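You operate a simulated robot arm through the tools that you are given. There is no shell and no other tool. Be economical: measure what you need, move in short steps, check, and stop when the job is done.

You are at the controls of a simulated two-armed robot. One attempt, no reset.

TASK
Bring the white crate to the fence, clamp it and pack the red and green bobbins.
Fine: stand the divider across its middle and lay one bobbin on each side of it.

It is judged by the outcome, as a careful person would: the job done as asked, and still so three seconds after it is handed in. It fails if anything else is knocked over, pushed out of place, dropped, spilled or broken.

THE ROBOT
Two 7-joint arms with two-finger parallel grippers on one trunk, on a base that drives. Base frame: it is fixed to the floor where the robot stands at the start and does not move with it; the origin is under the middle of the robot, x ahead of it, y to its left, z up; the surface under the hand at the start is at about z = 0.5. Readings come in m, degrees, newtons and seconds.
The left shoulder is at the start at [0.05, 0.165, 0.955], the right one opposite. With the tool pointing down near the work surface each hand reaches from about 0.1 to 0.66 m from the robot's upright axis, wherever it stands, measured 20 degrees to its own side. Places, roughly: banded white crate (40x30x20 cm) [0.5, 0, 0.6]; blue bobbin, green bobbin, red bobbin [0.5, 1.5, 0.75]; grey divider [0.5, 2.25, 0.75]; inside of the banded white crate [0.5, 0, 0.5]; spot on the packing table by the fence [0.5, 2.7, 0.8]. Payload 3.91 kg a hand.
Tool frame (each hand has its own): the origin (TCP) lies between the finger pads and is the grasp point; the fingertips stand 0.03 m ahead of it; z points along the fingers, y is the line along which they close. The gripper opens to 0.11 m. The fingers are 0.02 m wide and 0.01 m thick; the gripper's body (0.048 by 0.112 m) begins 0.055 m behind the TCP.
Orientation is told as [roll, pitch, yaw] about the base's x, y, z axes, in that order, counted from this pose: with the fingers straight down and closing along the base's y, the tool's x points along the base's -x, its y along +y and its z along -z.

THE INTERFACE
- The arms move only by the tool apply_moves. It takes "left_moves", "right_moves" or both (then of equal length, played together; a hand with none holds still); each is a list of rows, each a list of 7 numbers: the closure in counts, from 0 (fully open) to 255 (shut), then the shift along the tool's x, y, z in units of 200 mm (1.0 is 200 mm), then the turn, a rotation vector about the tool's x, y, z in units of 90 degrees (1.0 is 90 degrees). In form: [[hand, x, y, z, ax, ay, az], ...]. A call has 1 to 8 rows; each row is the pose to reach, as a shift and turn from the pose commanded when the call began, along the tool's axes at that moment. A call with a number of a shift or a turn outside -1 to 1 is refused whole. Rows are played at 5 a second. More than 0.05 m and 8.6 degrees between two rows, or a gripper value outside its range, and nothing of the call is played. A pose out of reach is approached as far as the arm can. The call stops where the force on the tool passes 90 N (or 10 N more than at its start, if that is more) or the arm is blocked; 0.2 s more then pass. The fingers move at their own pace (about 0.045 m/s each) and stop on an object; they squeeze with about 20 N. The grip force told is the motor's: it shows also when the fingers shut on nothing. Time passes only in rows, and 0.2 s behind the last, so rows that repeat a pose let the fingers close. The reply holds the time, the measured pose of the TCP, the force on the tool along the base axes, the opening and the grip force, in the units named above and with some noise, with the torque about the TCP (base axes, N m) and any sound that the robot's microphone picked up.
- Cameras (640 x 400 px; columns grow to the right, rows downward): "scene" is now at [0.1116, -0.0126, 1.1153]; the picture's right is [-0.15, -0.99, 0.00], its down [-0.63, 0.10, -0.77] and it looks along [0.76, -0.12, -0.64] (base axes); focal length 214 px, centre (320, 200). "left" rides on the left gripper at [0.072, -0.017, -0.103] in its tool frame; the picture's right is [0.23, 0.97, 0.00], its down [-0.76, 0.18, -0.62] and it looks along [-0.61, 0.14, 0.78] (tool axes); focal length 222 px, centre (320, 200). "right" rides on the right gripper at [0.072, 0.017, -0.103] in its tool frame; the picture's right is [-0.23, 0.97, 0.00], its down [-0.76, -0.18, -0.62] and it looks along [-0.61, -0.14, 0.78] (tool axes); focal length 222 px, centre (320, 200). There is no depth. A picture from a camera that has moved, and an enlarged one, comes with that camera's place and axes in the base frame and with its lens.
- capture(camera): a new picture of that camera. No time passes.
- raise_lower(by): slides the trunk up (or, below 0, down) by that many m; the arms and the scene camera ride with it, the base frame stays. It gives what a move gives, with no picture.
- roll_base(legs): drives the robot by 1 to 6 legs, each [ahead, left, turn to the left] in m, m and degrees, along the robot's own axes; the way and the turn of a leg run together, so that a leg with both is an arc; at most 1.5 m and 180 degrees a leg. The arms and the cameras ride along, it lands a little off, and it stops where it bumps. It gives what a move gives.
- aim_head(pan, tilt): turns the head with the scene camera to pan (to the left, within 80 degrees either way) and tilt (down, from -29 to 69), counted from straight ahead of the robot. It gives what a move gives.
- inspect(camera, box): a new picture of the part [left, top, right, bottom] of that camera's present view, enlarged. No time passes.
- sign_off(): hands the job in; it is judged then, once.

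Go step by step. Nothing tells you exact positions but the pictures and the camera data: compare them with the known pose of the tool, close in by small moves and look again before you grip or let go. The budget is 120 turns and 100 pictures, counting those below and the enlarged ones. Unless the task says otherwise, let go and move clear before handing in, and close with one line.

The tools are called after "Call:" by a JSON object that holds its "fn" and its "kwargs". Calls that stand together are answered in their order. apply_moves: Moves the arms, as the interface text tells. Its arguments: {"type":"object","properties":{"left_moves":{"type":"array"},"right_moves":{"type":"array"}},"required":[]} The other tools are called the same way: raise_lower (by) slides the trunk up or down; roll_base (legs) drives the base; aim_head (pan, tilt) turns the head that bears the scene camera; capture (camera) takes a picture; inspect (camera, box) takes an enlarged picture of a part of a camera's view; sign_off () hands the job in.

At the start:

```text
time: 0.0
left_tcp_pos: [0.466, 0.1218, 0.9595]
left_ee_rot: [0.0, 0.0, 0.0]
left_force: [0.3, -0.7, 0.9]
left_ft_torque: [0.02, -0.02, 0.03]
left_gripper_width: 0.1101
left_grasp_force: 0.0
right_tcp_pos: [0.4592, -0.271, 0.9926]
right_ee_rot: [0.0, 0.0, 0.0]
right_force: [-0.6, -0.9, -0.2]
right_ft_torque: [0.03, 0.04, 0.0]
right_gripper_width: 0.11
right_grasp_force: 0.0
trunk travel left (down, up): [-0.175, 0.328]
robot x, y, heading: [-0.0034, -0.0009, 0.2]
head pan, tilt: [-8.8, 39.8]
```

scene: 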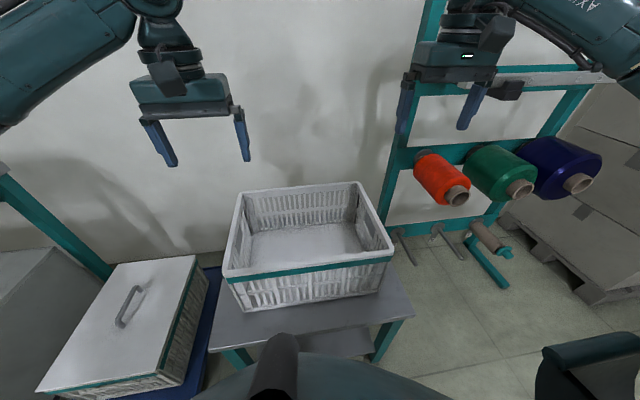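
right: 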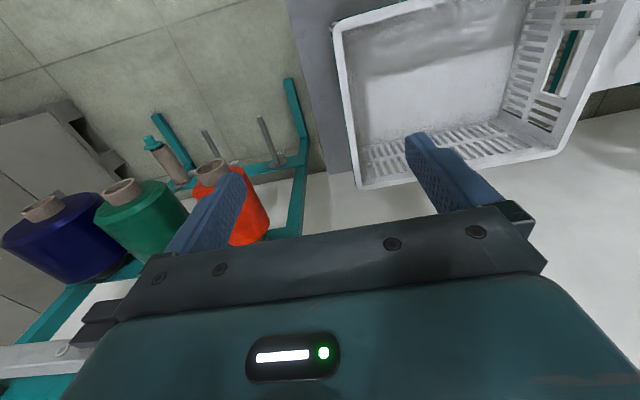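
left: 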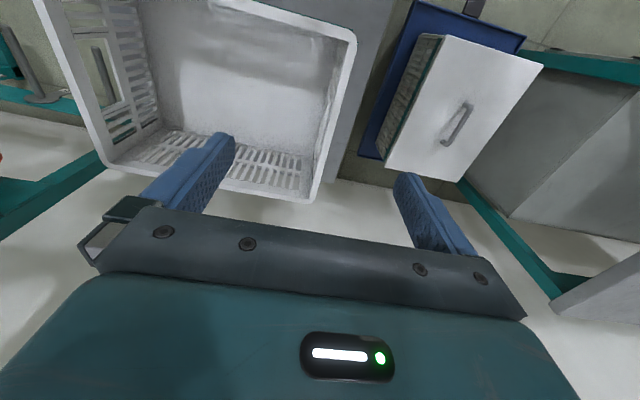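

I see the white crate straight ahead on a low table, a rack with bobbins on the right, and a lidded crate on the left. I'll look around with the head before moving anything.

Call:
{"fn": "aim_head", "kwargs": {"pan": 70, "tilt": 25}}

Call:
{"fn": "capture", "kwargs": {"camera": "scene"}}

Call:
{"fn": "aim_head", "kwargs": {"pan": -60, "tilt": 30}}

Call:
{"fn": "capture", "kwargs": {"camera": "scene"}}

```text
time: 1.5
left_tcp_pos: [0.4648, 0.1216, 0.958]
left_ee_rot: [0.0, 0.1, 0.0]
left_force: [0.0, 0.4, 0.7]
left_ft_torque: [-0.01, -0.04, 0.0]
left_gripper_width: 0.11
left_grasp_force: 0.1
right_tcp_pos: [0.459, -0.2704, 0.9921]
right_ee_rot: [0.0, 0.0, 0.0]
right_force: [-0.5, -0.5, -0.4]
right_ft_torque: [-0.02, -0.03, 0.02]
right_gripper_width: 0.1101
right_grasp_force: 0.0
trunk travel left (down, up): [-0.175, 0.328]
robot x, y, heading: [-0.0011, 0.0003, 0.2]
head pan, tilt: [70.0, 25.0]
```

```text
96 pictures are left
camera scene: at [0.0591, 0.0871, 1.1383], right [0.94, -0.34, 0.0], down [-0.14, -0.4, -0.91], along [0.31, 0.85, -0.42], focal length 214 px, centre (320, 200)
```

scene: 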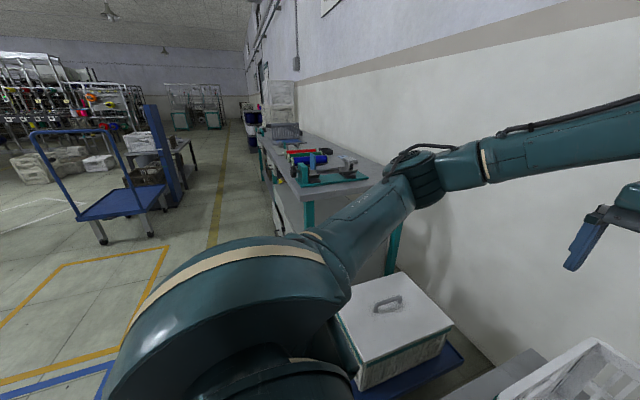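

```text
time: 3.6
left_tcp_pos: [0.4657, 0.1227, 0.9567]
left_ee_rot: [0.1, 0.0, 0.0]
left_force: [0.1, 0.7, 0.2]
left_ft_torque: [0.02, -0.05, -0.01]
left_gripper_width: 0.1099
left_grasp_force: 0.1
right_tcp_pos: [0.4594, -0.2707, 0.9929]
right_ee_rot: [-0.1, 0.0, -0.1]
right_force: [0.7, -0.6, 0.7]
right_ft_torque: [-0.03, -0.01, 0.01]
right_gripper_width: 0.11
right_grasp_force: 0.1
trunk travel left (down, up): [-0.175, 0.328]
robot x, y, heading: [-0.0022, -0.0031, 0.3]
head pan, tilt: [-60.0, 30.0]
```

```text
95 pictures are left
camera scene: at [0.0728, -0.0778, 1.1304], right [-0.87, -0.5, 0.0], down [-0.25, 0.43, -0.87], along [0.43, -0.75, -0.5], focal length 214 px, centre (320, 200)
```

scene: 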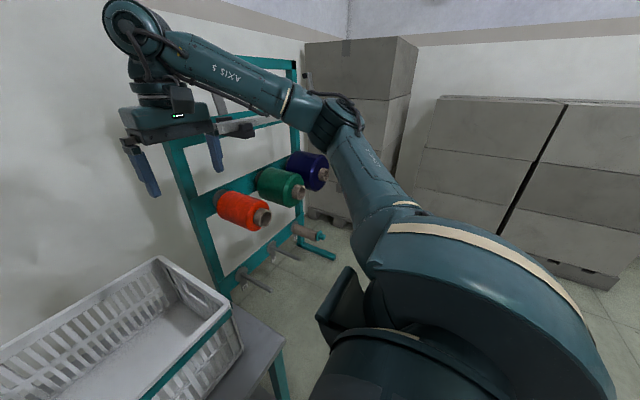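

The packing table runs along the wall to the left, with bobbins and a fixture on it. The bobbins on the right-hand rack are another set. I'll enlarge the table view and look down at the crate.

Call:
{"fn": "aim_head", "kwargs": {"pan": 75, "tilt": 20}}

Call:
{"fn": "inspect", "kwargs": {"camera": "scene", "box": [230, 60, 430, 185]}}

Call:
{"fn": "aim_head", "kwargs": {"pan": 0, "tilt": 50}}

Call:
{"fn": "capture", "kwargs": {"camera": "scene"}}

```text
time: 5.8
left_tcp_pos: [0.4651, 0.1226, 0.957]
left_ee_rot: [0.0, 0.0, -0.1]
left_force: [0.4, 0.1, 0.6]
left_ft_torque: [0.01, -0.01, -0.01]
left_gripper_width: 0.1099
left_grasp_force: 0.1
right_tcp_pos: [0.4588, -0.271, 0.9917]
right_ee_rot: [0.0, 0.0, 0.0]
right_force: [0.2, 0.4, -0.5]
right_ft_torque: [0.0, -0.02, -0.02]
right_gripper_width: 0.1099
right_grasp_force: 0.0
trunk travel left (down, up): [-0.175, 0.328]
robot x, y, heading: [0.0041, 0.0003, -0.1]
head pan, tilt: [75.0, 20.0]
```

```text
3.20 times, centred on (330, 122) of scene
camera zoom: at [0.0516, 0.0904, 1.1464], right [0.97, -0.26, 0.0], down [-0.09, -0.33, -0.94], along [0.24, 0.91, -0.34], focal length 686 px, centre (288, 448)
```

zoom: 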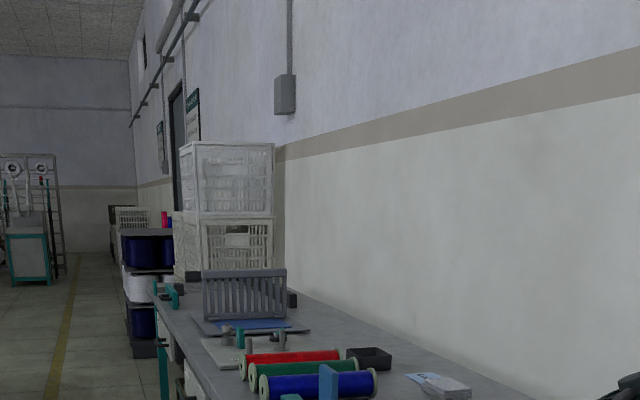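

```text
time: 7.3
left_tcp_pos: [0.4641, 0.1231, 0.9577]
left_ee_rot: [0.0, 0.0, 0.0]
left_force: [0.0, 0.5, 0.3]
left_ft_torque: [0.02, 0.03, 0.01]
left_gripper_width: 0.1101
left_grasp_force: 0.1
right_tcp_pos: [0.4594, -0.2715, 0.9922]
right_ee_rot: [0.0, 0.0, 0.0]
right_force: [0.9, 0.0, -0.7]
right_ft_torque: [0.04, -0.02, -0.03]
right_gripper_width: 0.1098
right_grasp_force: 0.1
trunk travel left (down, up): [-0.175, 0.328]
robot x, y, heading: [0.0, 0.0004, 0.1]
head pan, tilt: [0.0, 50.0]
```

```text
93 pictures are left
camera scene: at [0.1045, 0.0006, 1.1008], right [0.0, -1.0, 0.0], down [-0.77, 0.0, -0.64], along [0.64, 0.0, -0.77], focal length 214 px, centre (320, 200)
```

scene: 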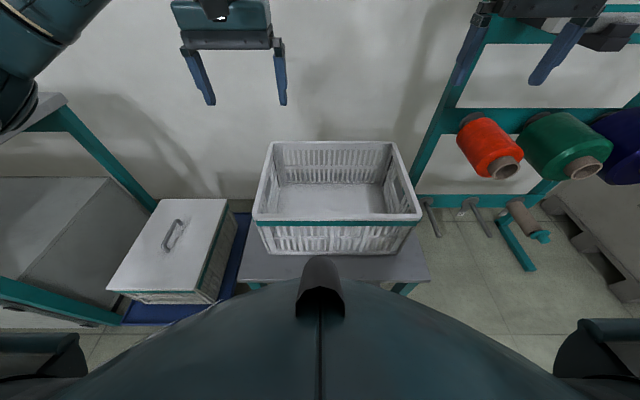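

The crate sits straight ahead with the lidded box to its left. I'll back off and drive left to scout the packing table.

Call:
{"fn": "roll_base", "kwargs": {"legs": [[-0.4, 0, 0], [0, 1.1, 0], [0, 1.0, 0]]}}

Call:
{"fn": "aim_head", "kwargs": {"pan": 0, "tilt": 35}}

Call:
{"fn": "capture", "kwargs": {"camera": "scene"}}

```text
time: 28.4
left_tcp_pos: [0.0838, 2.2798, 0.9578]
left_ee_rot: [0.1, 0.0, 0.2]
left_force: [0.8, 0.1, 0.5]
left_ft_torque: [-0.01, 0.0, -0.03]
left_gripper_width: 0.1099
left_grasp_force: 0.0
right_tcp_pos: [0.0792, 1.8872, 0.9917]
right_ee_rot: [0.0, 0.0, 0.2]
right_force: [-0.1, 0.3, -0.1]
right_ft_torque: [0.03, -0.04, -0.03]
right_gripper_width: 0.11
right_grasp_force: 0.1
trunk travel left (down, up): [-0.175, 0.328]
robot x, y, heading: [-0.3829, 2.1542, 0.1]
head pan, tilt: [0.0, 50.0]
```

```text
time: 29.2
left_tcp_pos: [0.0845, 2.2811, 0.9577]
left_ee_rot: [0.0, 0.0, 0.1]
left_force: [0.4, 0.6, -0.2]
left_ft_torque: [-0.02, -0.01, -0.01]
left_gripper_width: 0.1097
left_grasp_force: 0.1
right_tcp_pos: [0.0792, 1.8885, 0.9919]
right_ee_rot: [0.0, -0.1, 0.3]
right_force: [-0.5, -0.3, -0.3]
right_ft_torque: [-0.02, 0.02, -0.02]
right_gripper_width: 0.1101
right_grasp_force: 0.0
trunk travel left (down, up): [-0.175, 0.328]
robot x, y, heading: [-0.3792, 2.1578, -0.1]
head pan, tilt: [0.0, 35.0]
```

```text
92 pictures are left
camera scene: at [-0.2649, 2.1583, 1.1225], right [0.0, -1.0, 0.0], down [-0.57, 0.0, -0.82], along [0.82, 0.0, -0.57], focal length 214 px, centre (320, 200)
```

scene: 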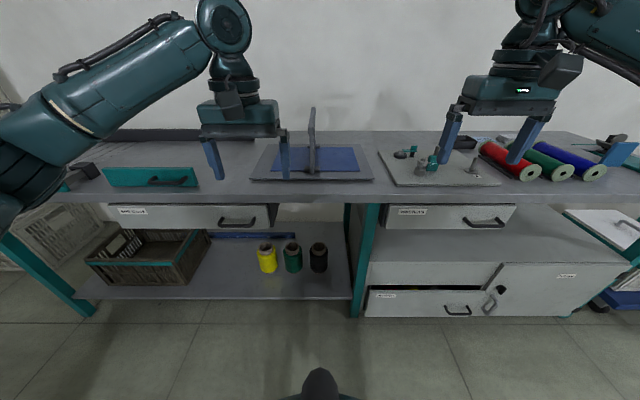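

The table holds, from the left: a teal piece, a mat with a standing grey plate (the divider), small fittings, then red, green and blue bobbins. I'll enlarge these.

Call:
{"fn": "inspect", "kwargs": {"camera": "scene", "box": [40, 110, 220, 222]}}

Call:
{"fn": "inspect", "kwargs": {"camera": "scene", "box": [230, 95, 410, 207]}}

Call:
{"fn": "inspect", "kwargs": {"camera": "scene", "box": [370, 120, 640, 220]}}

```text
3.56 times, centred on (130, 166) of scene
camera zoom: at [-0.2649, 2.1583, 1.1225], right [0.0, -1.0, 0.0], down [-0.57, 0.0, -0.82], along [0.82, 0.0, -0.57], focal length 763 px, centre (996, 321)
```

zoom: 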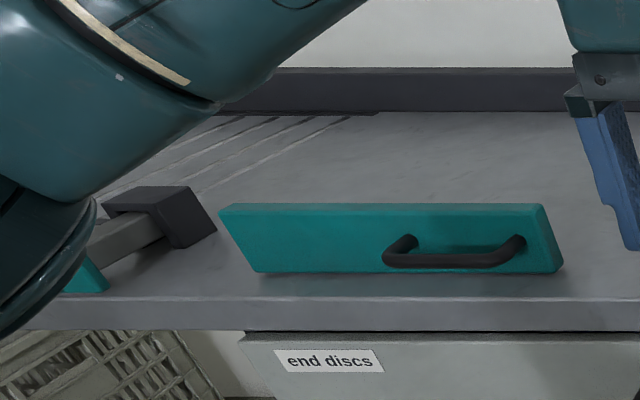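

```text
3.56 times, centred on (320, 151) of scene
camera zoom: at [-0.2649, 2.1583, 1.1225], right [0.0, -1.0, 0.0], down [-0.57, 0.0, -0.82], along [0.82, 0.0, -0.57], focal length 763 px, centre (320, 374)
```

zoom: 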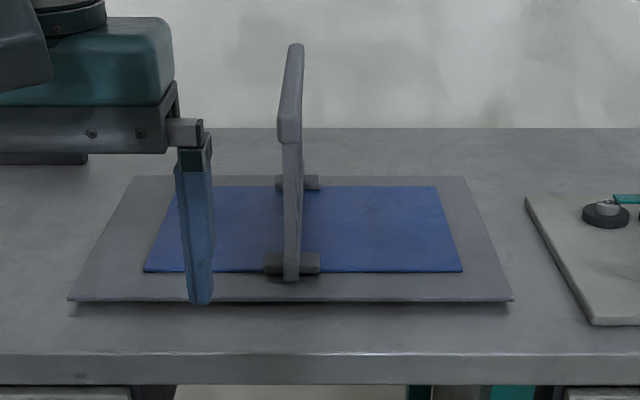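

```text
2.37 times, centred on (505, 170) of scene
camera zoom: at [-0.2649, 2.1583, 1.1225], right [0.0, -1.0, 0.0], down [-0.57, 0.0, -0.82], along [0.82, 0.0, -0.57], focal length 508 px, centre (-118, 271)
```

zoom: 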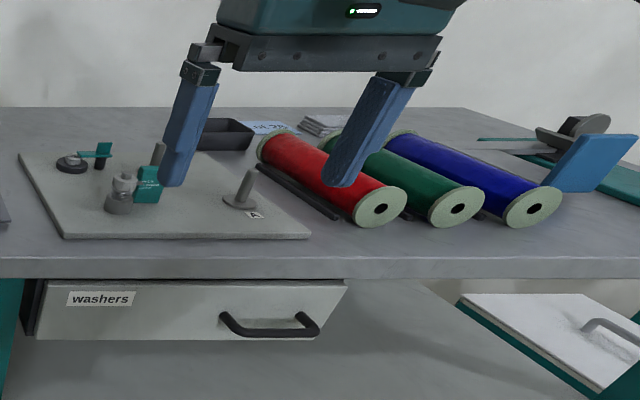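

The fence looks like the dark strip at the back left, with a toggle or slide near it. I'll drive over to face it and look.

Call:
{"fn": "roll_base", "kwargs": {"legs": [[0, 0.55, 0]]}}

Call:
{"fn": "aim_head", "kwargs": {"pan": 0, "tilt": 35}}

Call:
{"fn": "capture", "kwargs": {"camera": "scene"}}

Call:
{"fn": "capture", "kwargs": {"camera": "left"}}

```text
time: 34.6
left_tcp_pos: [0.0851, 2.8367, 0.9587]
left_ee_rot: [-0.1, 0.0, -0.1]
left_force: [0.7, -1.1, 0.6]
left_ft_torque: [0.01, 0.01, -0.01]
left_gripper_width: 0.1102
left_grasp_force: 0.1
right_tcp_pos: [0.0771, 2.4442, 0.992]
right_ee_rot: [0.0, 0.0, -0.2]
right_force: [0.6, -0.5, 0.3]
right_ft_torque: [0.02, 0.02, 0.02]
right_gripper_width: 0.11
right_grasp_force: 0.0
trunk travel left (down, up): [-0.175, 0.328]
robot x, y, heading: [-0.3802, 2.7155, -0.2]
head pan, tilt: [0.0, 35.0]
```

```text
time: 35.2
left_tcp_pos: [0.0857, 2.8358, 0.958]
left_ee_rot: [0.0, 0.0, -0.2]
left_force: [0.3, -0.3, -0.4]
left_ft_torque: [-0.03, 0.02, 0.0]
left_gripper_width: 0.1099
left_grasp_force: 0.1
right_tcp_pos: [0.0777, 2.4451, 0.9923]
right_ee_rot: [0.0, 0.0, -0.2]
right_force: [0.0, -0.6, 0.4]
right_ft_torque: [-0.02, 0.0, 0.02]
right_gripper_width: 0.1099
right_grasp_force: 0.0
trunk travel left (down, up): [-0.175, 0.328]
robot x, y, heading: [-0.3795, 2.7159, -0.3]
head pan, tilt: [0.0, 35.0]
```

```text
88 pictures are left
camera scene: at [-0.2643, 2.7165, 1.1226], right [0.0, -1.0, 0.0], down [-0.57, 0.0, -0.82], along [0.82, 0.0, -0.57], focal length 214 px, centre (320, 200)
```

scene: 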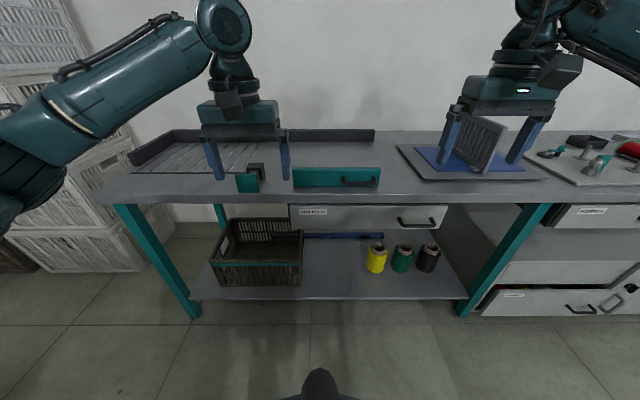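

```text
87 pictures are left
camera left: at [0.0115, 2.8203, 1.061], right [-0.22, 0.97, 0.0], down [0.76, 0.17, 0.62], along [0.61, 0.14, -0.78], focal length 222 px, centre (320, 200)
```

left: 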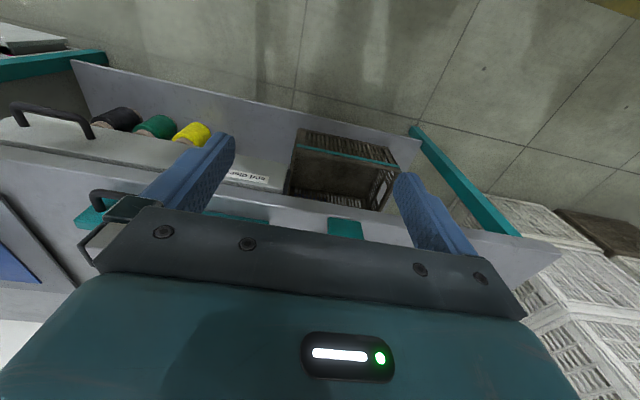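

Call:
{"fn": "raise_lower", "kwargs": {"by": 0.3}}

Call:
{"fn": "aim_head", "kwargs": {"pan": 0, "tilt": 45}}

Call:
{"fn": "inspect", "kwargs": {"camera": "scene", "box": [120, 100, 400, 275]}}

Call:
{"fn": "inspect", "kwargs": {"camera": "scene", "box": [380, 100, 640, 262]}}

```text
time: 38.2
left_tcp_pos: [0.086, 2.838, 1.2586]
left_ee_rot: [-0.1, 0.0, -0.2]
left_force: [0.4, -0.1, -0.4]
left_ft_torque: [0.02, -0.01, 0.0]
left_gripper_width: 0.1099
left_grasp_force: 0.0
right_tcp_pos: [0.0772, 2.4446, 1.2923]
right_ee_rot: [0.0, 0.0, -0.2]
right_force: [-0.1, -0.2, -0.8]
right_ft_torque: [-0.01, -0.03, -0.04]
right_gripper_width: 0.1099
right_grasp_force: 0.0
trunk travel left (down, up): [-0.475, 0.028]
robot x, y, heading: [-0.3814, 2.7189, -0.3]
head pan, tilt: [0.0, 35.0]
```

```text
time: 38.9
left_tcp_pos: [0.0855, 2.8365, 1.2592]
left_ee_rot: [0.0, 0.1, -0.1]
left_force: [-0.5, 0.6, -0.2]
left_ft_torque: [-0.02, 0.01, 0.01]
left_gripper_width: 0.1098
left_grasp_force: 0.1
right_tcp_pos: [0.0782, 2.4438, 1.2927]
right_ee_rot: [-0.1, 0.0, -0.1]
right_force: [-0.1, -0.1, 0.0]
right_ft_torque: [0.01, -0.02, 0.0]
right_gripper_width: 0.11
right_grasp_force: 0.0
trunk travel left (down, up): [-0.475, 0.028]
robot x, y, heading: [-0.3827, 2.7141, -0.4]
head pan, tilt: [0.0, 45.0]
```

```text
2.29 times, centred on (260, 188) of scene
camera zoom: at [-0.2711, 2.7165, 1.4078], right [0.0, -1.0, 0.0], down [-0.71, 0.0, -0.71], along [0.71, 0.0, -0.71], focal length 490 px, centre (457, 229)
```

zoom: 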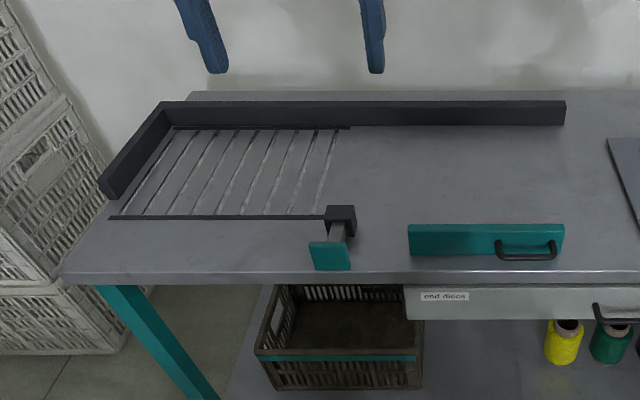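

```text
2.46 times, centred on (510, 181) of scene
camera zoom: at [-0.2711, 2.7165, 1.4078], right [0.0, -1.0, 0.0], down [-0.71, 0.0, -0.71], along [0.71, 0.0, -0.71], focal length 528 px, centre (-148, 247)
```

zoom: 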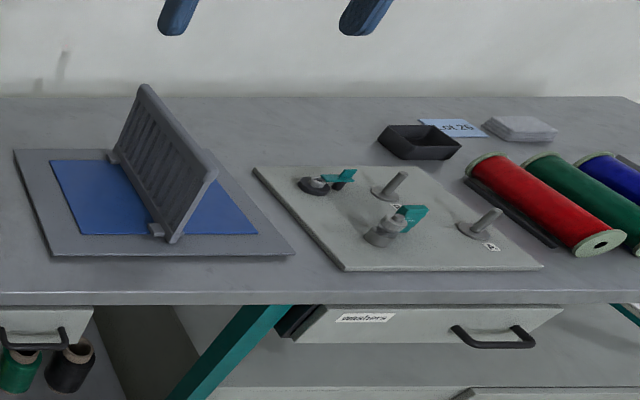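

The fence is L-shaped, with its back rail near x≈0.73 and its corner near y≈3.4. There is a ribbed area in the corner, a small clamp device and a teal bar with a handle. I'll move closer to see how they work.

Call:
{"fn": "roll_base", "kwargs": {"legs": [[0.28, 0.15, 0]]}}

Call:
{"fn": "aim_head", "kwargs": {"pan": 10, "tilt": 60}}

Call:
{"fn": "capture", "kwargs": {"camera": "scene"}}

Call:
{"fn": "capture", "kwargs": {"camera": "left"}}

```text
time: 41.1
left_tcp_pos: [0.3675, 2.9839, 1.2585]
left_ee_rot: [0.0, 0.0, -0.2]
left_force: [0.3, -1.0, 0.7]
left_ft_torque: [0.01, -0.03, -0.01]
left_gripper_width: 0.1102
left_grasp_force: 0.0
right_tcp_pos: [0.3596, 2.5895, 1.2927]
right_ee_rot: [0.0, 0.0, -0.3]
right_force: [-0.2, 0.2, 0.4]
right_ft_torque: [-0.02, 0.0, 0.01]
right_gripper_width: 0.1098
right_grasp_force: 0.1
trunk travel left (down, up): [-0.475, 0.028]
robot x, y, heading: [-0.1003, 2.8643, -0.2]
head pan, tilt: [0.0, 45.0]
```

```text
time: 41.8
left_tcp_pos: [0.3677, 2.9832, 1.2578]
left_ee_rot: [0.0, 0.0, -0.4]
left_force: [-0.4, 0.2, 0.1]
left_ft_torque: [-0.01, 0.01, 0.01]
left_gripper_width: 0.1099
left_grasp_force: 0.1
right_tcp_pos: [0.3604, 2.5913, 1.2923]
right_ee_rot: [0.0, 0.0, -0.2]
right_force: [-0.6, 0.7, 0.0]
right_ft_torque: [-0.03, 0.01, -0.03]
right_gripper_width: 0.1099
right_grasp_force: 0.0
trunk travel left (down, up): [-0.475, 0.028]
robot x, y, heading: [-0.0973, 2.8603, -0.3]
head pan, tilt: [10.0, 60.0]
```

```text
84 pictures are left
camera scene: at [-0.005, 2.8743, 1.3883], right [0.17, -0.99, 0.0], down [-0.85, -0.15, -0.5], along [0.49, 0.08, -0.87], focal length 214 px, centre (320, 200)
```

scene: 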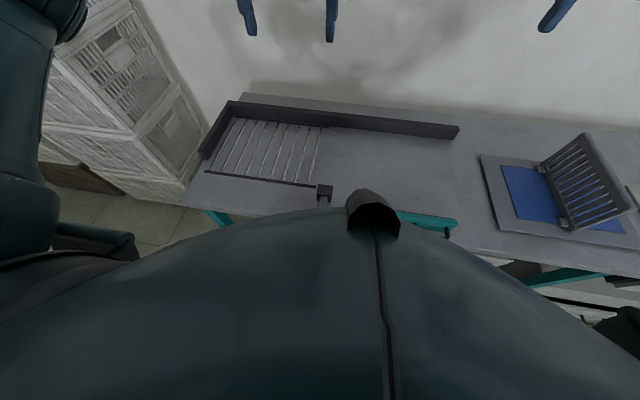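

```text
83 pictures are left
camera left: at [0.2931, 2.9664, 1.3611], right [-0.22, 0.97, 0.0], down [0.76, 0.17, 0.62], along [0.61, 0.14, -0.78], focal length 222 px, centre (320, 200)
```

left: 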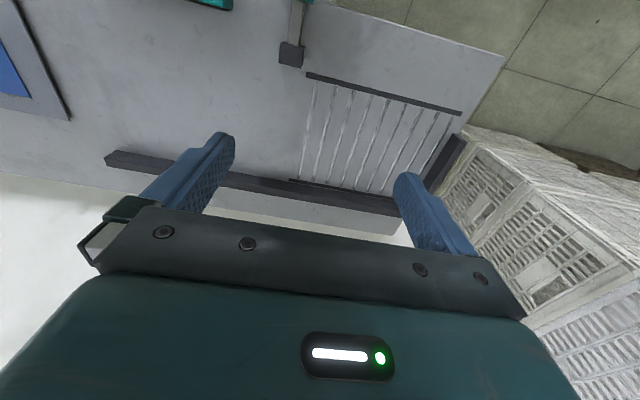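

Call:
{"fn": "inspect", "kwargs": {"camera": "left", "box": [200, 0, 480, 175]}}

Call:
{"fn": "inspect", "kwargs": {"camera": "scene", "box": [180, 90, 480, 277]}}

```text
2.29 times, centred on (340, 88) of left
camera zoom: at [0.2931, 2.9664, 1.3611], right [-0.22, 0.97, 0.0], down [0.76, 0.17, 0.62], along [0.61, 0.14, -0.78], focal length 508 px, centre (274, 457)
```

zoom: 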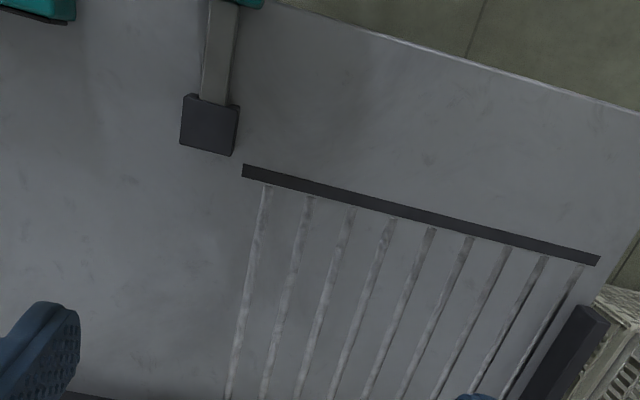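

```text
2.13 times, centred on (330, 184) of scene
camera zoom: at [-0.005, 2.8743, 1.3883], right [0.17, -0.99, 0.0], down [-0.85, -0.15, -0.5], along [0.49, 0.08, -0.87], focal length 458 px, centre (299, 235)
```

zoom: 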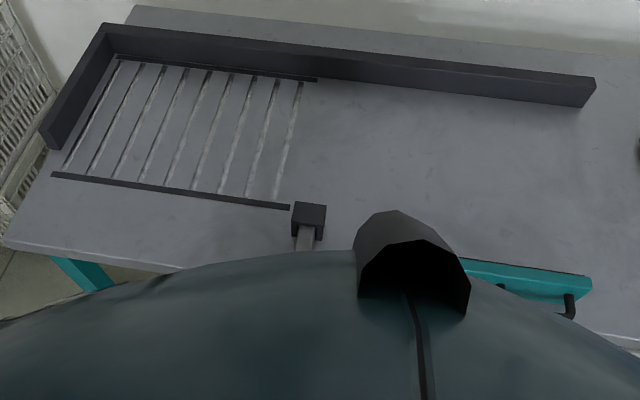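

I still can't tell how the clamp works, so I'll back up, go lower and zoom in on both teal pieces.

Call:
{"fn": "roll_base", "kwargs": {"legs": [[-0.35, 0, 0]]}}

Call:
{"fn": "raise_lower", "kwargs": {"by": -0.3}}

Call:
{"fn": "aim_head", "kwargs": {"pan": 0, "tilt": 35}}

Call:
{"fn": "inspect", "kwargs": {"camera": "scene", "box": [250, 130, 450, 255]}}

Call:
{"fn": "inspect", "kwargs": {"camera": "scene", "box": [250, 150, 330, 200]}}

```text
time: 44.2
left_tcp_pos: [0.0216, 2.9847, 1.2572]
left_ee_rot: [0.0, 0.0, -0.2]
left_force: [0.4, -0.5, -0.5]
left_ft_torque: [0.0, -0.02, 0.0]
left_gripper_width: 0.1102
left_grasp_force: 0.0
right_tcp_pos: [0.0137, 2.5921, 1.2925]
right_ee_rot: [0.1, 0.0, -0.2]
right_force: [0.9, 0.0, 0.4]
right_ft_torque: [-0.01, 0.02, 0.01]
right_gripper_width: 0.11
right_grasp_force: 0.0
trunk travel left (down, up): [-0.475, 0.028]
robot x, y, heading: [-0.4467, 2.8652, -0.1]
head pan, tilt: [10.0, 60.0]
stopped in leg 1: the robot was blocked; the commanded pose is now the measured one
```

```text
time: 47.2
left_tcp_pos: [0.0201, 2.9838, 0.9598]
left_ee_rot: [0.0, 0.0, -0.1]
left_force: [0.5, 0.2, 0.2]
left_ft_torque: [-0.01, -0.01, -0.03]
left_gripper_width: 0.1098
left_grasp_force: 0.0
right_tcp_pos: [0.012, 2.5924, 0.9929]
right_ee_rot: [0.1, 0.0, -0.2]
right_force: [-0.2, 0.4, -0.4]
right_ft_torque: [0.0, 0.0, -0.01]
right_gripper_width: 0.1097
right_grasp_force: 0.0
trunk travel left (down, up): [-0.175, 0.328]
robot x, y, heading: [-0.4459, 2.8641, -0.6]
head pan, tilt: [10.0, 60.0]
```

```text
time: 48.1
left_tcp_pos: [0.0211, 2.9848, 0.9581]
left_ee_rot: [0.1, 0.0, -0.2]
left_force: [-0.6, 0.0, 0.3]
left_ft_torque: [-0.03, 0.01, 0.0]
left_gripper_width: 0.1099
left_grasp_force: 0.0
right_tcp_pos: [0.0128, 2.5914, 0.993]
right_ee_rot: [-0.1, 0.0, -0.2]
right_force: [-0.8, 0.6, -0.2]
right_ft_torque: [0.01, 0.01, 0.0]
right_gripper_width: 0.11
right_grasp_force: 0.1
trunk travel left (down, up): [-0.175, 0.328]
robot x, y, heading: [-0.4452, 2.8643, -0.4]
head pan, tilt: [0.0, 35.0]
```

```text
3.20 times, centred on (350, 192) of scene
camera zoom: at [-0.3292, 2.8644, 1.1225], right [0.0, -1.0, 0.0], down [-0.57, 0.0, -0.82], along [0.82, 0.0, -0.57], focal length 686 px, centre (224, 224)
```

zoom: 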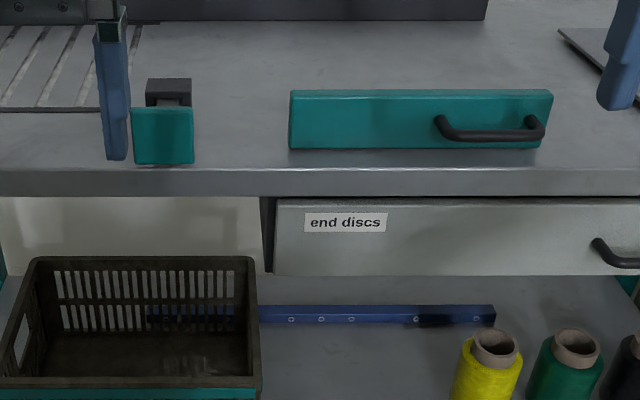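

```text
8.00 times, centred on (290, 175) of scene
camera zoom: at [-0.3292, 2.8644, 1.1225], right [0.0, -1.0, 0.0], down [-0.57, 0.0, -0.82], along [0.82, 0.0, -0.57], focal length 1716 px, centre (560, 400)
```

zoom: 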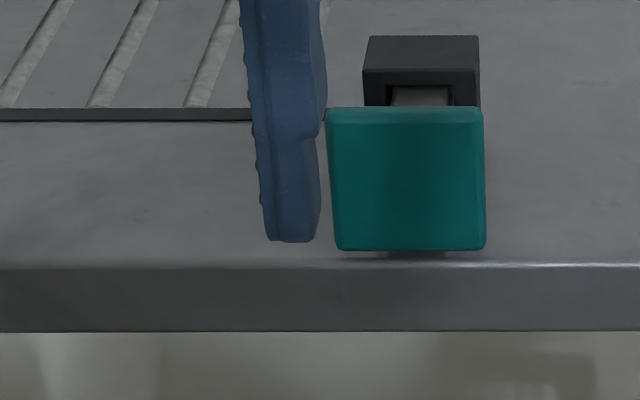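

The small device is a teal knob on a rod through a dark block, and the other piece is a teal bar with a handle. The mechanism still isn't clear, so I'll view it from the side. Something also stopped the base behind me, so I'll keep off that.

Call:
{"fn": "raise_lower", "kwargs": {"by": 0.15}}

Call:
{"fn": "roll_base", "kwargs": {"legs": [[0.1, -0.45, 0], [0.2, 0, 0]]}}

Call:
{"fn": "aim_head", "kwargs": {"pan": 55, "tilt": 35}}

Call:
{"fn": "capture", "kwargs": {"camera": "scene"}}

```text
time: 49.8
left_tcp_pos: [0.0218, 2.9835, 1.1088]
left_ee_rot: [0.0, -0.1, -0.2]
left_force: [0.0, 0.4, -0.1]
left_ft_torque: [0.0, -0.02, 0.03]
left_gripper_width: 0.1101
left_grasp_force: 0.0
right_tcp_pos: [0.013, 2.5919, 1.1419]
right_ee_rot: [0.0, 0.0, -0.2]
right_force: [0.4, 0.4, -0.1]
right_ft_torque: [-0.01, 0.01, -0.03]
right_gripper_width: 0.1097
right_grasp_force: 0.0
trunk travel left (down, up): [-0.325, 0.178]
robot x, y, heading: [-0.4462, 2.8648, 0.1]
head pan, tilt: [0.0, 35.0]
```

```text
time: 55.5
left_tcp_pos: [0.3167, 2.5335, 1.1087]
left_ee_rot: [0.0, -0.1, 0.1]
left_force: [0.9, 0.0, 0.7]
left_ft_torque: [0.02, 0.01, 0.0]
left_gripper_width: 0.11
left_grasp_force: 0.0
right_tcp_pos: [0.3113, 2.1417, 1.1425]
right_ee_rot: [0.0, 0.0, 0.2]
right_force: [0.2, -0.3, -0.1]
right_ft_torque: [0.0, 0.05, 0.02]
right_gripper_width: 0.11
right_grasp_force: 0.1
trunk travel left (down, up): [-0.325, 0.178]
robot x, y, heading: [-0.1512, 2.4088, 0.4]
head pan, tilt: [0.0, 35.0]
```

```text
time: 56.8
left_tcp_pos: [0.3161, 2.5336, 1.108]
left_ee_rot: [0.1, 0.0, 0.1]
left_force: [0.1, -1.2, 0.1]
left_ft_torque: [0.01, -0.01, 0.02]
left_gripper_width: 0.1098
left_grasp_force: 0.0
right_tcp_pos: [0.3112, 2.1408, 1.1429]
right_ee_rot: [0.1, 0.0, 0.0]
right_force: [0.0, 0.5, -0.5]
right_ft_torque: [0.01, 0.03, 0.01]
right_gripper_width: 0.1102
right_grasp_force: 0.1
trunk travel left (down, up): [-0.325, 0.178]
robot x, y, heading: [-0.147, 2.4152, -0.1]
head pan, tilt: [55.0, 35.0]
```

```text
78 pictures are left
camera scene: at [-0.0702, 2.4832, 1.2726], right [0.82, -0.57, 0.0], down [-0.33, -0.47, -0.82], along [0.47, 0.67, -0.57], focal length 214 px, centre (320, 200)
```

scene: 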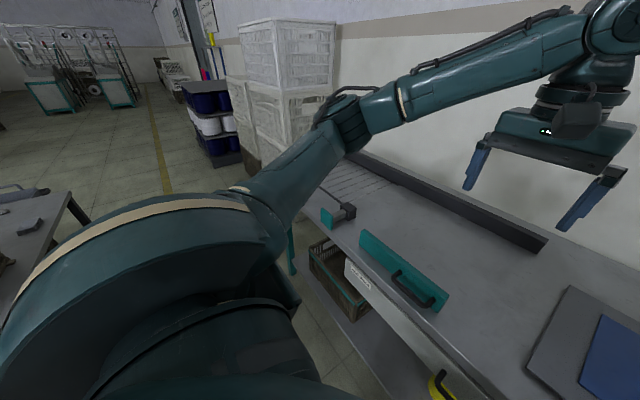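

Call:
{"fn": "inspect", "kwargs": {"camera": "scene", "box": [300, 180, 460, 320]}}

Call:
{"fn": "inspect", "kwargs": {"camera": "scene", "box": [310, 180, 374, 240]}}

```text
2.86 times, centred on (380, 250) of scene
camera zoom: at [-0.0702, 2.4832, 1.2726], right [0.82, -0.57, 0.0], down [-0.33, -0.47, -0.82], along [0.47, 0.67, -0.57], focal length 613 px, centre (149, 57)
```

zoom: 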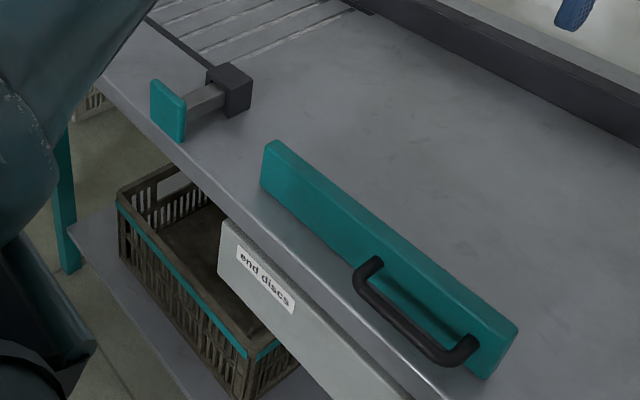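

```text
6.67 times, centred on (342, 210) of scene
camera zoom: at [-0.0702, 2.4832, 1.2726], right [0.82, -0.57, 0.0], down [-0.33, -0.47, -0.82], along [0.47, 0.67, -0.57], focal length 1430 px, centre (173, 133)
```

zoom: 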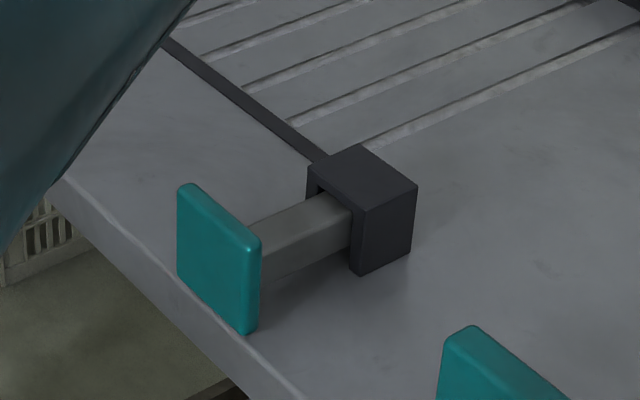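

The teal bar facing the back fence at y≈2.66 matches the stated spot (y≈2.7), so I take it as the clamp jaw and will put the crate between it and the back fence. The ribbed bay further left is something else. Next I go back for the crate.

Call:
{"fn": "roll_base", "kwargs": {"legs": [[-0.23, 0, 0], [0, -1.2, 0], [0, -1.21, 0], [0.35, 0, 0]]}}

Call:
{"fn": "aim_head", "kwargs": {"pan": 0, "tilt": 50}}

Call:
{"fn": "inspect", "kwargs": {"camera": "scene", "box": [220, 100, 460, 250]}}

```text
time: 81.4
left_tcp_pos: [0.4567, 0.1382, 1.1079]
left_ee_rot: [0.0, 0.0, 3.0]
left_force: [-0.5, 0.2, 0.0]
left_ft_torque: [0.0, 0.02, -0.02]
left_gripper_width: 0.1099
left_grasp_force: 0.0
right_tcp_pos: [0.4703, -0.256, 1.1429]
right_ee_rot: [-0.1, 0.0, 3.1]
right_force: [0.3, 0.1, -0.7]
right_ft_torque: [0.03, 0.01, 0.01]
right_gripper_width: 0.1097
right_grasp_force: 0.0
trunk travel left (down, up): [-0.325, 0.178]
robot x, y, heading: [-0.0043, -0.0117, 3.0]
head pan, tilt: [55.0, 35.0]
```

```text
time: 82.7
left_tcp_pos: [0.4552, 0.1371, 1.1082]
left_ee_rot: [0.0, 0.0, 2.9]
left_force: [0.6, -0.1, 0.3]
left_ft_torque: [0.06, -0.02, -0.03]
left_gripper_width: 0.11
left_grasp_force: 0.1
right_tcp_pos: [0.4706, -0.2545, 1.1425]
right_ee_rot: [-0.1, 0.0, 3.0]
right_force: [-0.2, -0.2, 0.6]
right_ft_torque: [-0.02, -0.01, 0.02]
right_gripper_width: 0.1101
right_grasp_force: 0.0
trunk travel left (down, up): [-0.325, 0.178]
robot x, y, heading: [-0.0005, -0.005, 2.8]
head pan, tilt: [0.0, 50.0]
```

```text
2.67 times, centred on (340, 175) of scene
camera zoom: at [0.1022, -0.0026, 1.2508], right [0.05, -1.0, 0.0], down [-0.76, -0.04, -0.64], along [0.64, 0.03, -0.77], focal length 572 px, centre (267, 267)
```

zoom: 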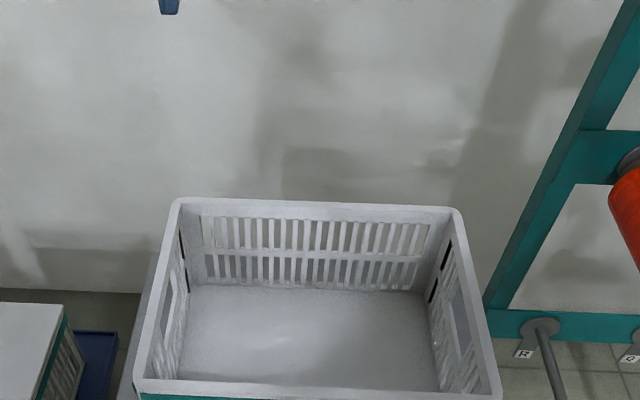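

The crate is lengthwise along y with its centre at about (0.53, -0.04), and the rim ends are near y=+0.15 and -0.235. I'll straighten the heading, lower the trunk and look at the ends with the hand cameras.

Call:
{"fn": "roll_base", "kwargs": {"legs": [[0, -0.04, -2.8]]}}

Call:
{"fn": "raise_lower", "kwargs": {"by": -0.15}}

Call:
{"fn": "inspect", "kwargs": {"camera": "scene", "box": [220, 100, 460, 250]}}

```text
time: 83.7
left_tcp_pos: [0.463, 0.0763, 1.1083]
left_ee_rot: [0.0, 0.0, 0.5]
left_force: [0.3, -0.4, 0.1]
left_ft_torque: [0.0, 0.0, 0.0]
left_gripper_width: 0.1099
left_grasp_force: 0.0
right_tcp_pos: [0.4592, -0.3167, 1.1428]
right_ee_rot: [0.1, 0.1, 0.4]
right_force: [0.9, -0.8, -0.1]
right_ft_torque: [0.01, 0.0, 0.01]
right_gripper_width: 0.1103
right_grasp_force: 0.0
trunk travel left (down, up): [-0.325, 0.178]
robot x, y, heading: [-0.0021, -0.0499, 0.2]
head pan, tilt: [0.0, 50.0]
```

```text
time: 85.4
left_tcp_pos: [0.4629, 0.0754, 0.9583]
left_ee_rot: [-0.1, 0.1, 0.4]
left_force: [0.3, 0.3, 0.0]
left_ft_torque: [0.0, 0.0, 0.03]
left_gripper_width: 0.1101
left_grasp_force: 0.0
right_tcp_pos: [0.4607, -0.3159, 0.9923]
right_ee_rot: [0.0, -0.1, 0.4]
right_force: [-0.4, 0.4, 0.5]
right_ft_torque: [-0.02, 0.03, 0.0]
right_gripper_width: 0.1101
right_grasp_force: 0.1
trunk travel left (down, up): [-0.175, 0.328]
robot x, y, heading: [-0.0019, -0.0499, 0.1]
head pan, tilt: [0.0, 50.0]
```

```text
2.67 times, centred on (340, 175) of scene
camera zoom: at [0.1035, -0.0476, 1.1009], right [0.01, -1.0, 0.0], down [-0.77, 0.0, -0.64], along [0.64, 0.0, -0.77], focal length 572 px, centre (267, 267)
```

zoom: 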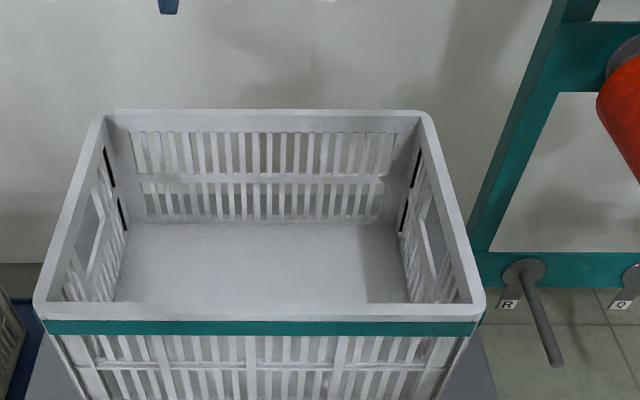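

Now I'll bring both hands over the crate's two end walls, staying above the rim for now.

Call:
{"fn": "apply_moves", "kwargs": {"left_moves": [[0, -0.11, 0.11, 0, 0, 0, 0], [0, -0.22, 0.22, 0, 0, 0, 0], [0, -0.335, 0.34, 0, 0, 0, 0], [0, -0.335, 0.34, 0.2, 0, 0, 0], [0, -0.335, 0.34, 0.4, 0, 0, 0], [0, -0.335, 0.34, 0.6, 0, 0, 0], [0, -0.335, 0.34, 0.8, 0, 0, 0], [0, -0.335, 0.34, 0.8, 0, 0, 0]], "right_moves": [[0, -0.11, 0.14, 0, 0, 0, 0], [0, -0.22, 0.28, 0, 0, 0, 0], [0, -0.35, 0.43, 0, 0, 0, 0], [0, -0.35, 0.43, 0.24, 0, 0, 0], [0, -0.35, 0.43, 0.48, 0, 0, 0], [0, -0.35, 0.43, 0.72, 0, 0, 0], [0, -0.35, 0.43, 0.95, 0, 0, 0], [0, -0.35, 0.43, 0.95, 0, 0, 0]]}}

Call:
{"fn": "capture", "kwargs": {"camera": "scene"}}

Call:
{"fn": "capture", "kwargs": {"camera": "left"}}

Call:
{"fn": "capture", "kwargs": {"camera": "right"}}

```text
time: 87.2
left_tcp_pos: [0.529, 0.143, 0.7965]
left_ee_rot: [0.0, 0.1, 0.4]
left_force: [0.1, 0.1, -0.1]
left_ft_torque: [-0.02, -0.02, -0.01]
left_gripper_width: 0.1101
left_grasp_force: 0.1
right_tcp_pos: [0.5309, -0.2318, 0.8057]
right_ee_rot: [-0.1, -0.1, 0.3]
right_force: [0.8, -0.1, 0.1]
right_ft_torque: [0.0, -0.03, 0.04]
right_gripper_width: 0.1101
right_grasp_force: 0.0
trunk travel left (down, up): [-0.175, 0.328]
robot x, y, heading: [-0.0026, -0.0448, 0.4]
head pan, tilt: [0.0, 50.0]
```

```text
73 pictures are left
camera scene: at [0.1037, -0.0476, 1.1008], right [0.01, -1.0, 0.0], down [-0.77, 0.0, -0.64], along [0.64, 0.0, -0.77], focal length 214 px, centre (320, 200)
```

scene: 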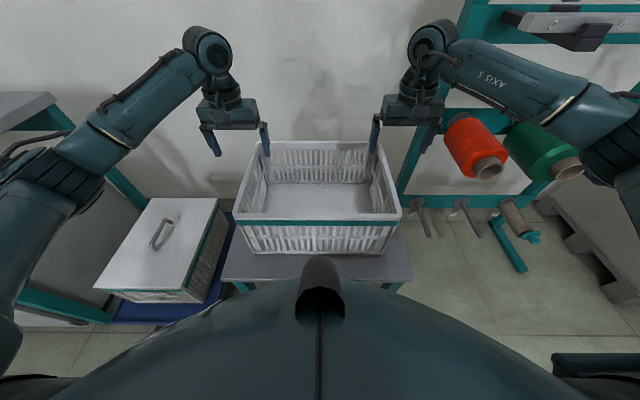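

```text
72 pictures are left
camera left: at [0.4553, 0.1258, 0.8998], right [-0.23, 0.97, 0.0], down [0.76, 0.18, 0.62], along [0.61, 0.15, -0.78], focal length 222 px, centre (320, 200)
```

left: 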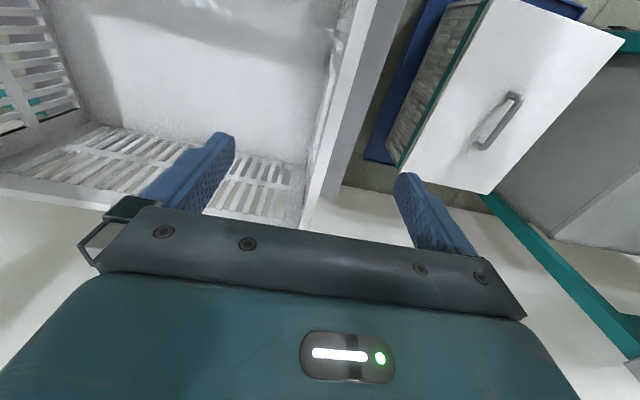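

```text
71 pictures are left
camera right: at [0.4569, -0.2155, 0.9097], right [0.22, 0.98, 0.0], down [0.76, -0.17, 0.62], along [0.61, -0.14, -0.78], focal length 222 px, centre (320, 200)
```

right: 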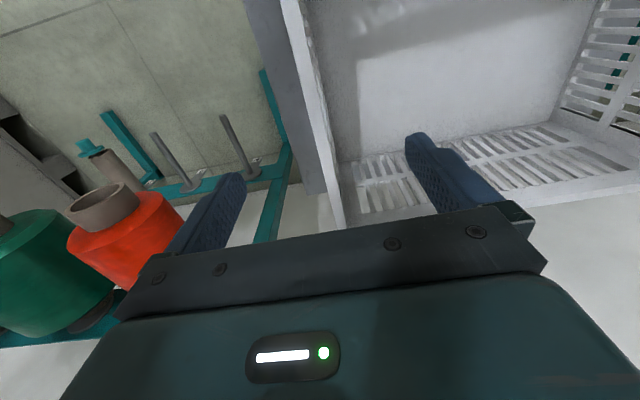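

Each wall lies between its fingers. I'll lower to the rim and close both hands.

Call:
{"fn": "apply_moves", "kwargs": {"left_moves": [[0, 0, 0, 0.2, 0, 0, 0], [0, 0, 0, 0.4, 0, 0, 0], [0, 0, 0, 0.56, 0, 0, 0], [255, 0, 0, 0.56, 0, 0, 0], [255, 0, 0, 0.56, 0, 0, 0], [255, 0, 0, 0.56, 0, 0, 0], [255, 0, 0, 0.56, 0, 0, 0], [255, 0, 0, 0.56, 0, 0, 0]], "right_moves": [[0, 0, 0, 0.2, 0, 0, 0], [0, 0, 0, 0.4, 0, 0, 0], [0, 0, 0, 0.605, 0, 0, 0], [255, 0, 0, 0.605, 0, 0, 0], [255, 0, 0, 0.605, 0, 0, 0], [255, 0, 0, 0.605, 0, 0, 0], [255, 0, 0, 0.605, 0, 0, 0], [255, 0, 0, 0.605, 0, 0, 0]]}}

Call:
{"fn": "capture", "kwargs": {"camera": "scene"}}

```text
time: 89.0
left_tcp_pos: [0.5311, 0.1515, 0.6841]
left_ee_rot: [0.6, 0.2, 1.0]
left_force: [-1.7, 25.2, 1.7]
left_ft_torque: [-0.37, -0.38, -0.24]
left_gripper_width: 0.015
left_grasp_force: 12.2
right_tcp_pos: [0.5295, -0.2353, 0.6828]
right_ee_rot: [-0.5, -0.1, -0.1]
right_force: [-2.6, -22.9, 3.8]
right_ft_torque: [0.42, -0.09, 0.1]
right_gripper_width: 0.0139
right_grasp_force: 11.7
trunk travel left (down, up): [-0.175, 0.328]
robot x, y, heading: [-0.004, -0.0504, 0.4]
head pan, tilt: [0.0, 50.0]
```

```text
70 pictures are left
camera scene: at [0.103, -0.0474, 1.101], right [0.01, -1.0, 0.0], down [-0.77, 0.0, -0.64], along [0.64, 0.0, -0.77], focal length 214 px, centre (320, 200)
```

scene: 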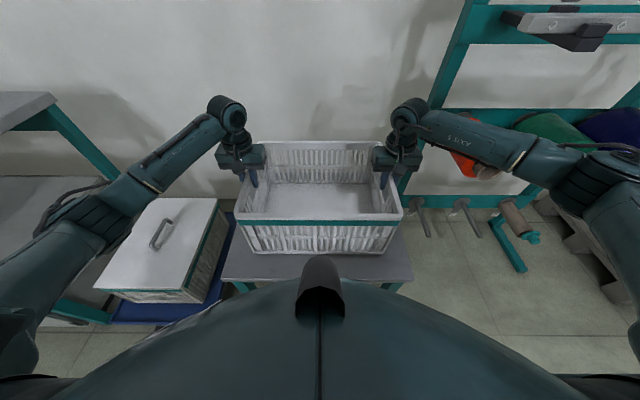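

Both ends are gripped. I'll relieve the lateral strain, then lift with the trunk.

Call:
{"fn": "apply_moves", "kwargs": {"left_moves": [[255, 0, 0.02, 0, 0, 0, 0], [255, 0, 0.04, 0, 0, 0, 0], [255, 0, 0.04, 0, 0, 0, 0]], "right_moves": [[255, 0, -0.01, 0, 0, 0, 0], [255, 0, -0.02, 0, 0, 0, 0], [255, 0, -0.02, 0, 0, 0, 0]]}}

Call:
{"fn": "raise_lower", "kwargs": {"by": 0.05}}

Call:
{"fn": "capture", "kwargs": {"camera": "scene"}}

```text
time: 89.8
left_tcp_pos: [0.529, 0.1537, 0.6853]
left_ee_rot: [0.1, 0.2, 0.3]
left_force: [-0.3, 15.6, 0.2]
left_ft_torque: [0.07, 0.69, -0.26]
left_gripper_width: 0.0122
left_grasp_force: 20.3
right_tcp_pos: [0.5282, -0.2361, 0.6819]
right_ee_rot: [0.0, 0.0, 0.2]
right_force: [2.7, -19.0, 1.3]
right_ft_torque: [-0.11, 0.04, -0.28]
right_gripper_width: 0.0119
right_grasp_force: 19.8
trunk travel left (down, up): [-0.175, 0.328]
robot x, y, heading: [-0.0015, -0.0453, 0.3]
head pan, tilt: [0.0, 50.0]
```

```text
time: 90.8
left_tcp_pos: [0.5303, 0.154, 0.7343]
left_ee_rot: [0.0, 0.1, 0.4]
left_force: [-1.8, 14.2, -4.1]
left_ft_torque: [0.0, 0.64, -0.38]
left_gripper_width: 0.0121
left_grasp_force: 19.9
right_tcp_pos: [0.5286, -0.2331, 0.7303]
right_ee_rot: [0.0, 0.0, 0.4]
right_force: [1.3, -15.5, -4.7]
right_ft_torque: [-0.02, -0.49, -0.33]
right_gripper_width: 0.0121
right_grasp_force: 20.0
trunk travel left (down, up): [-0.225, 0.278]
robot x, y, heading: [0.0011, -0.0474, 0.1]
head pan, tilt: [0.0, 50.0]
```

```text
69 pictures are left
camera scene: at [0.1044, -0.0476, 1.1507], right [0.01, -1.0, 0.0], down [-0.77, 0.0, -0.64], along [0.64, 0.0, -0.77], focal length 214 px, centre (320, 200)
```

scene: 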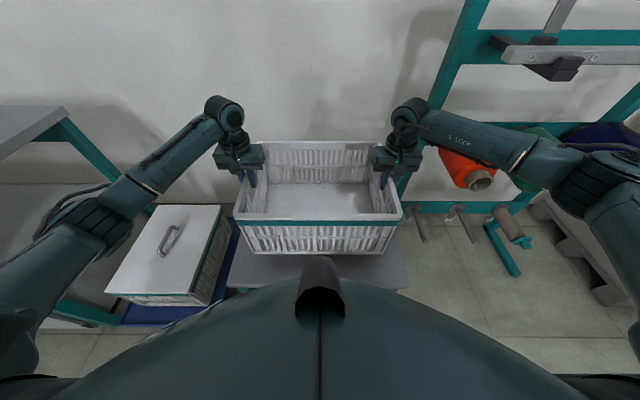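

The crate is up and level, at roughly 1 kg. I'll raise it more, draw it in, and drive back and left past the table.

Call:
{"fn": "raise_lower", "kwargs": {"by": 0.25}}

Call:
{"fn": "apply_moves", "kwargs": {"left_moves": [[255, 0.1, 0, -0.1, 0, 0, 0], [255, 0.2, 0, -0.2, 0, 0, 0], [255, 0.3, 0, -0.3, 0, 0, 0], [255, 0.4, 0, -0.4, 0, 0, 0], [255, 0.4, 0, -0.4, 0, 0, 0]], "right_moves": [[255, 0.1, 0, -0.1, 0, 0, 0], [255, 0.2, 0, -0.2, 0, 0, 0], [255, 0.3, 0, -0.3, 0, 0, 0], [255, 0.4, 0, -0.4, 0, 0, 0], [255, 0.4, 0, -0.4, 0, 0, 0]]}}

Call:
{"fn": "roll_base", "kwargs": {"legs": [[-0.38, 0, 0], [0, 0.9, 0]]}}

Call:
{"fn": "capture", "kwargs": {"camera": "scene"}}

```text
time: 93.3
left_tcp_pos: [0.5303, 0.154, 0.9846]
left_ee_rot: [0.0, 0.0, 0.5]
left_force: [-2.0, 11.8, -4.3]
left_ft_torque: [0.04, -0.12, -0.38]
left_gripper_width: 0.0117
left_grasp_force: 20.1
right_tcp_pos: [0.5298, -0.2341, 0.9807]
right_ee_rot: [0.0, -0.1, 0.3]
right_force: [1.2, -12.9, -3.2]
right_ft_torque: [0.06, 0.21, -0.38]
right_gripper_width: 0.0117
right_grasp_force: 19.8
trunk travel left (down, up): [-0.475, 0.028]
robot x, y, heading: [-0.0044, -0.0519, 0.5]
head pan, tilt: [0.0, 50.0]
```

```text
time: 94.5
left_tcp_pos: [0.4512, 0.1513, 1.0645]
left_ee_rot: [-0.2, 0.2, 0.3]
left_force: [-2.3, 4.1, -4.1]
left_ft_torque: [0.09, 0.22, -0.49]
left_gripper_width: 0.0117
left_grasp_force: 20.2
right_tcp_pos: [0.4501, -0.238, 1.0611]
right_ee_rot: [0.0, 0.0, 0.4]
right_force: [2.5, -5.0, -4.8]
right_ft_torque: [-0.32, -0.08, -0.43]
right_gripper_width: 0.012
right_grasp_force: 20.1
trunk travel left (down, up): [-0.475, 0.028]
robot x, y, heading: [-0.0001, -0.0522, 0.3]
head pan, tilt: [0.0, 50.0]
```

```text
time: 104.9
left_tcp_pos: [0.0852, 1.0672, 1.0637]
left_ee_rot: [0.0, 0.0, 0.3]
left_force: [-1.4, -18.1, -4.1]
left_ft_torque: [-0.13, 0.07, -0.37]
left_gripper_width: 0.012
left_grasp_force: 20.2
right_tcp_pos: [0.0844, 0.6785, 1.0599]
right_ee_rot: [0.1, 0.0, 0.3]
right_force: [1.7, 18.0, -5.4]
right_ft_torque: [-0.21, 0.04, -0.41]
right_gripper_width: 0.0121
right_grasp_force: 19.2
trunk travel left (down, up): [-0.475, 0.028]
robot x, y, heading: [-0.3705, 0.8669, 0.2]
head pan, tilt: [0.0, 50.0]
```

```text
68 pictures are left
camera scene: at [-0.2613, 0.8683, 1.4007], right [0.01, -1.0, 0.0], down [-0.77, 0.0, -0.64], along [0.64, 0.0, -0.77], focal length 214 px, centre (320, 200)
```

scene: 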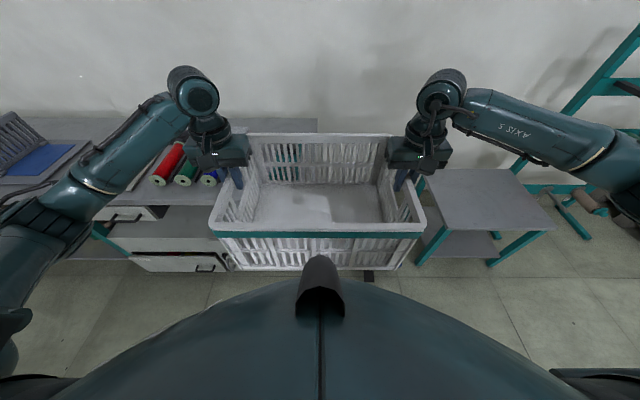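

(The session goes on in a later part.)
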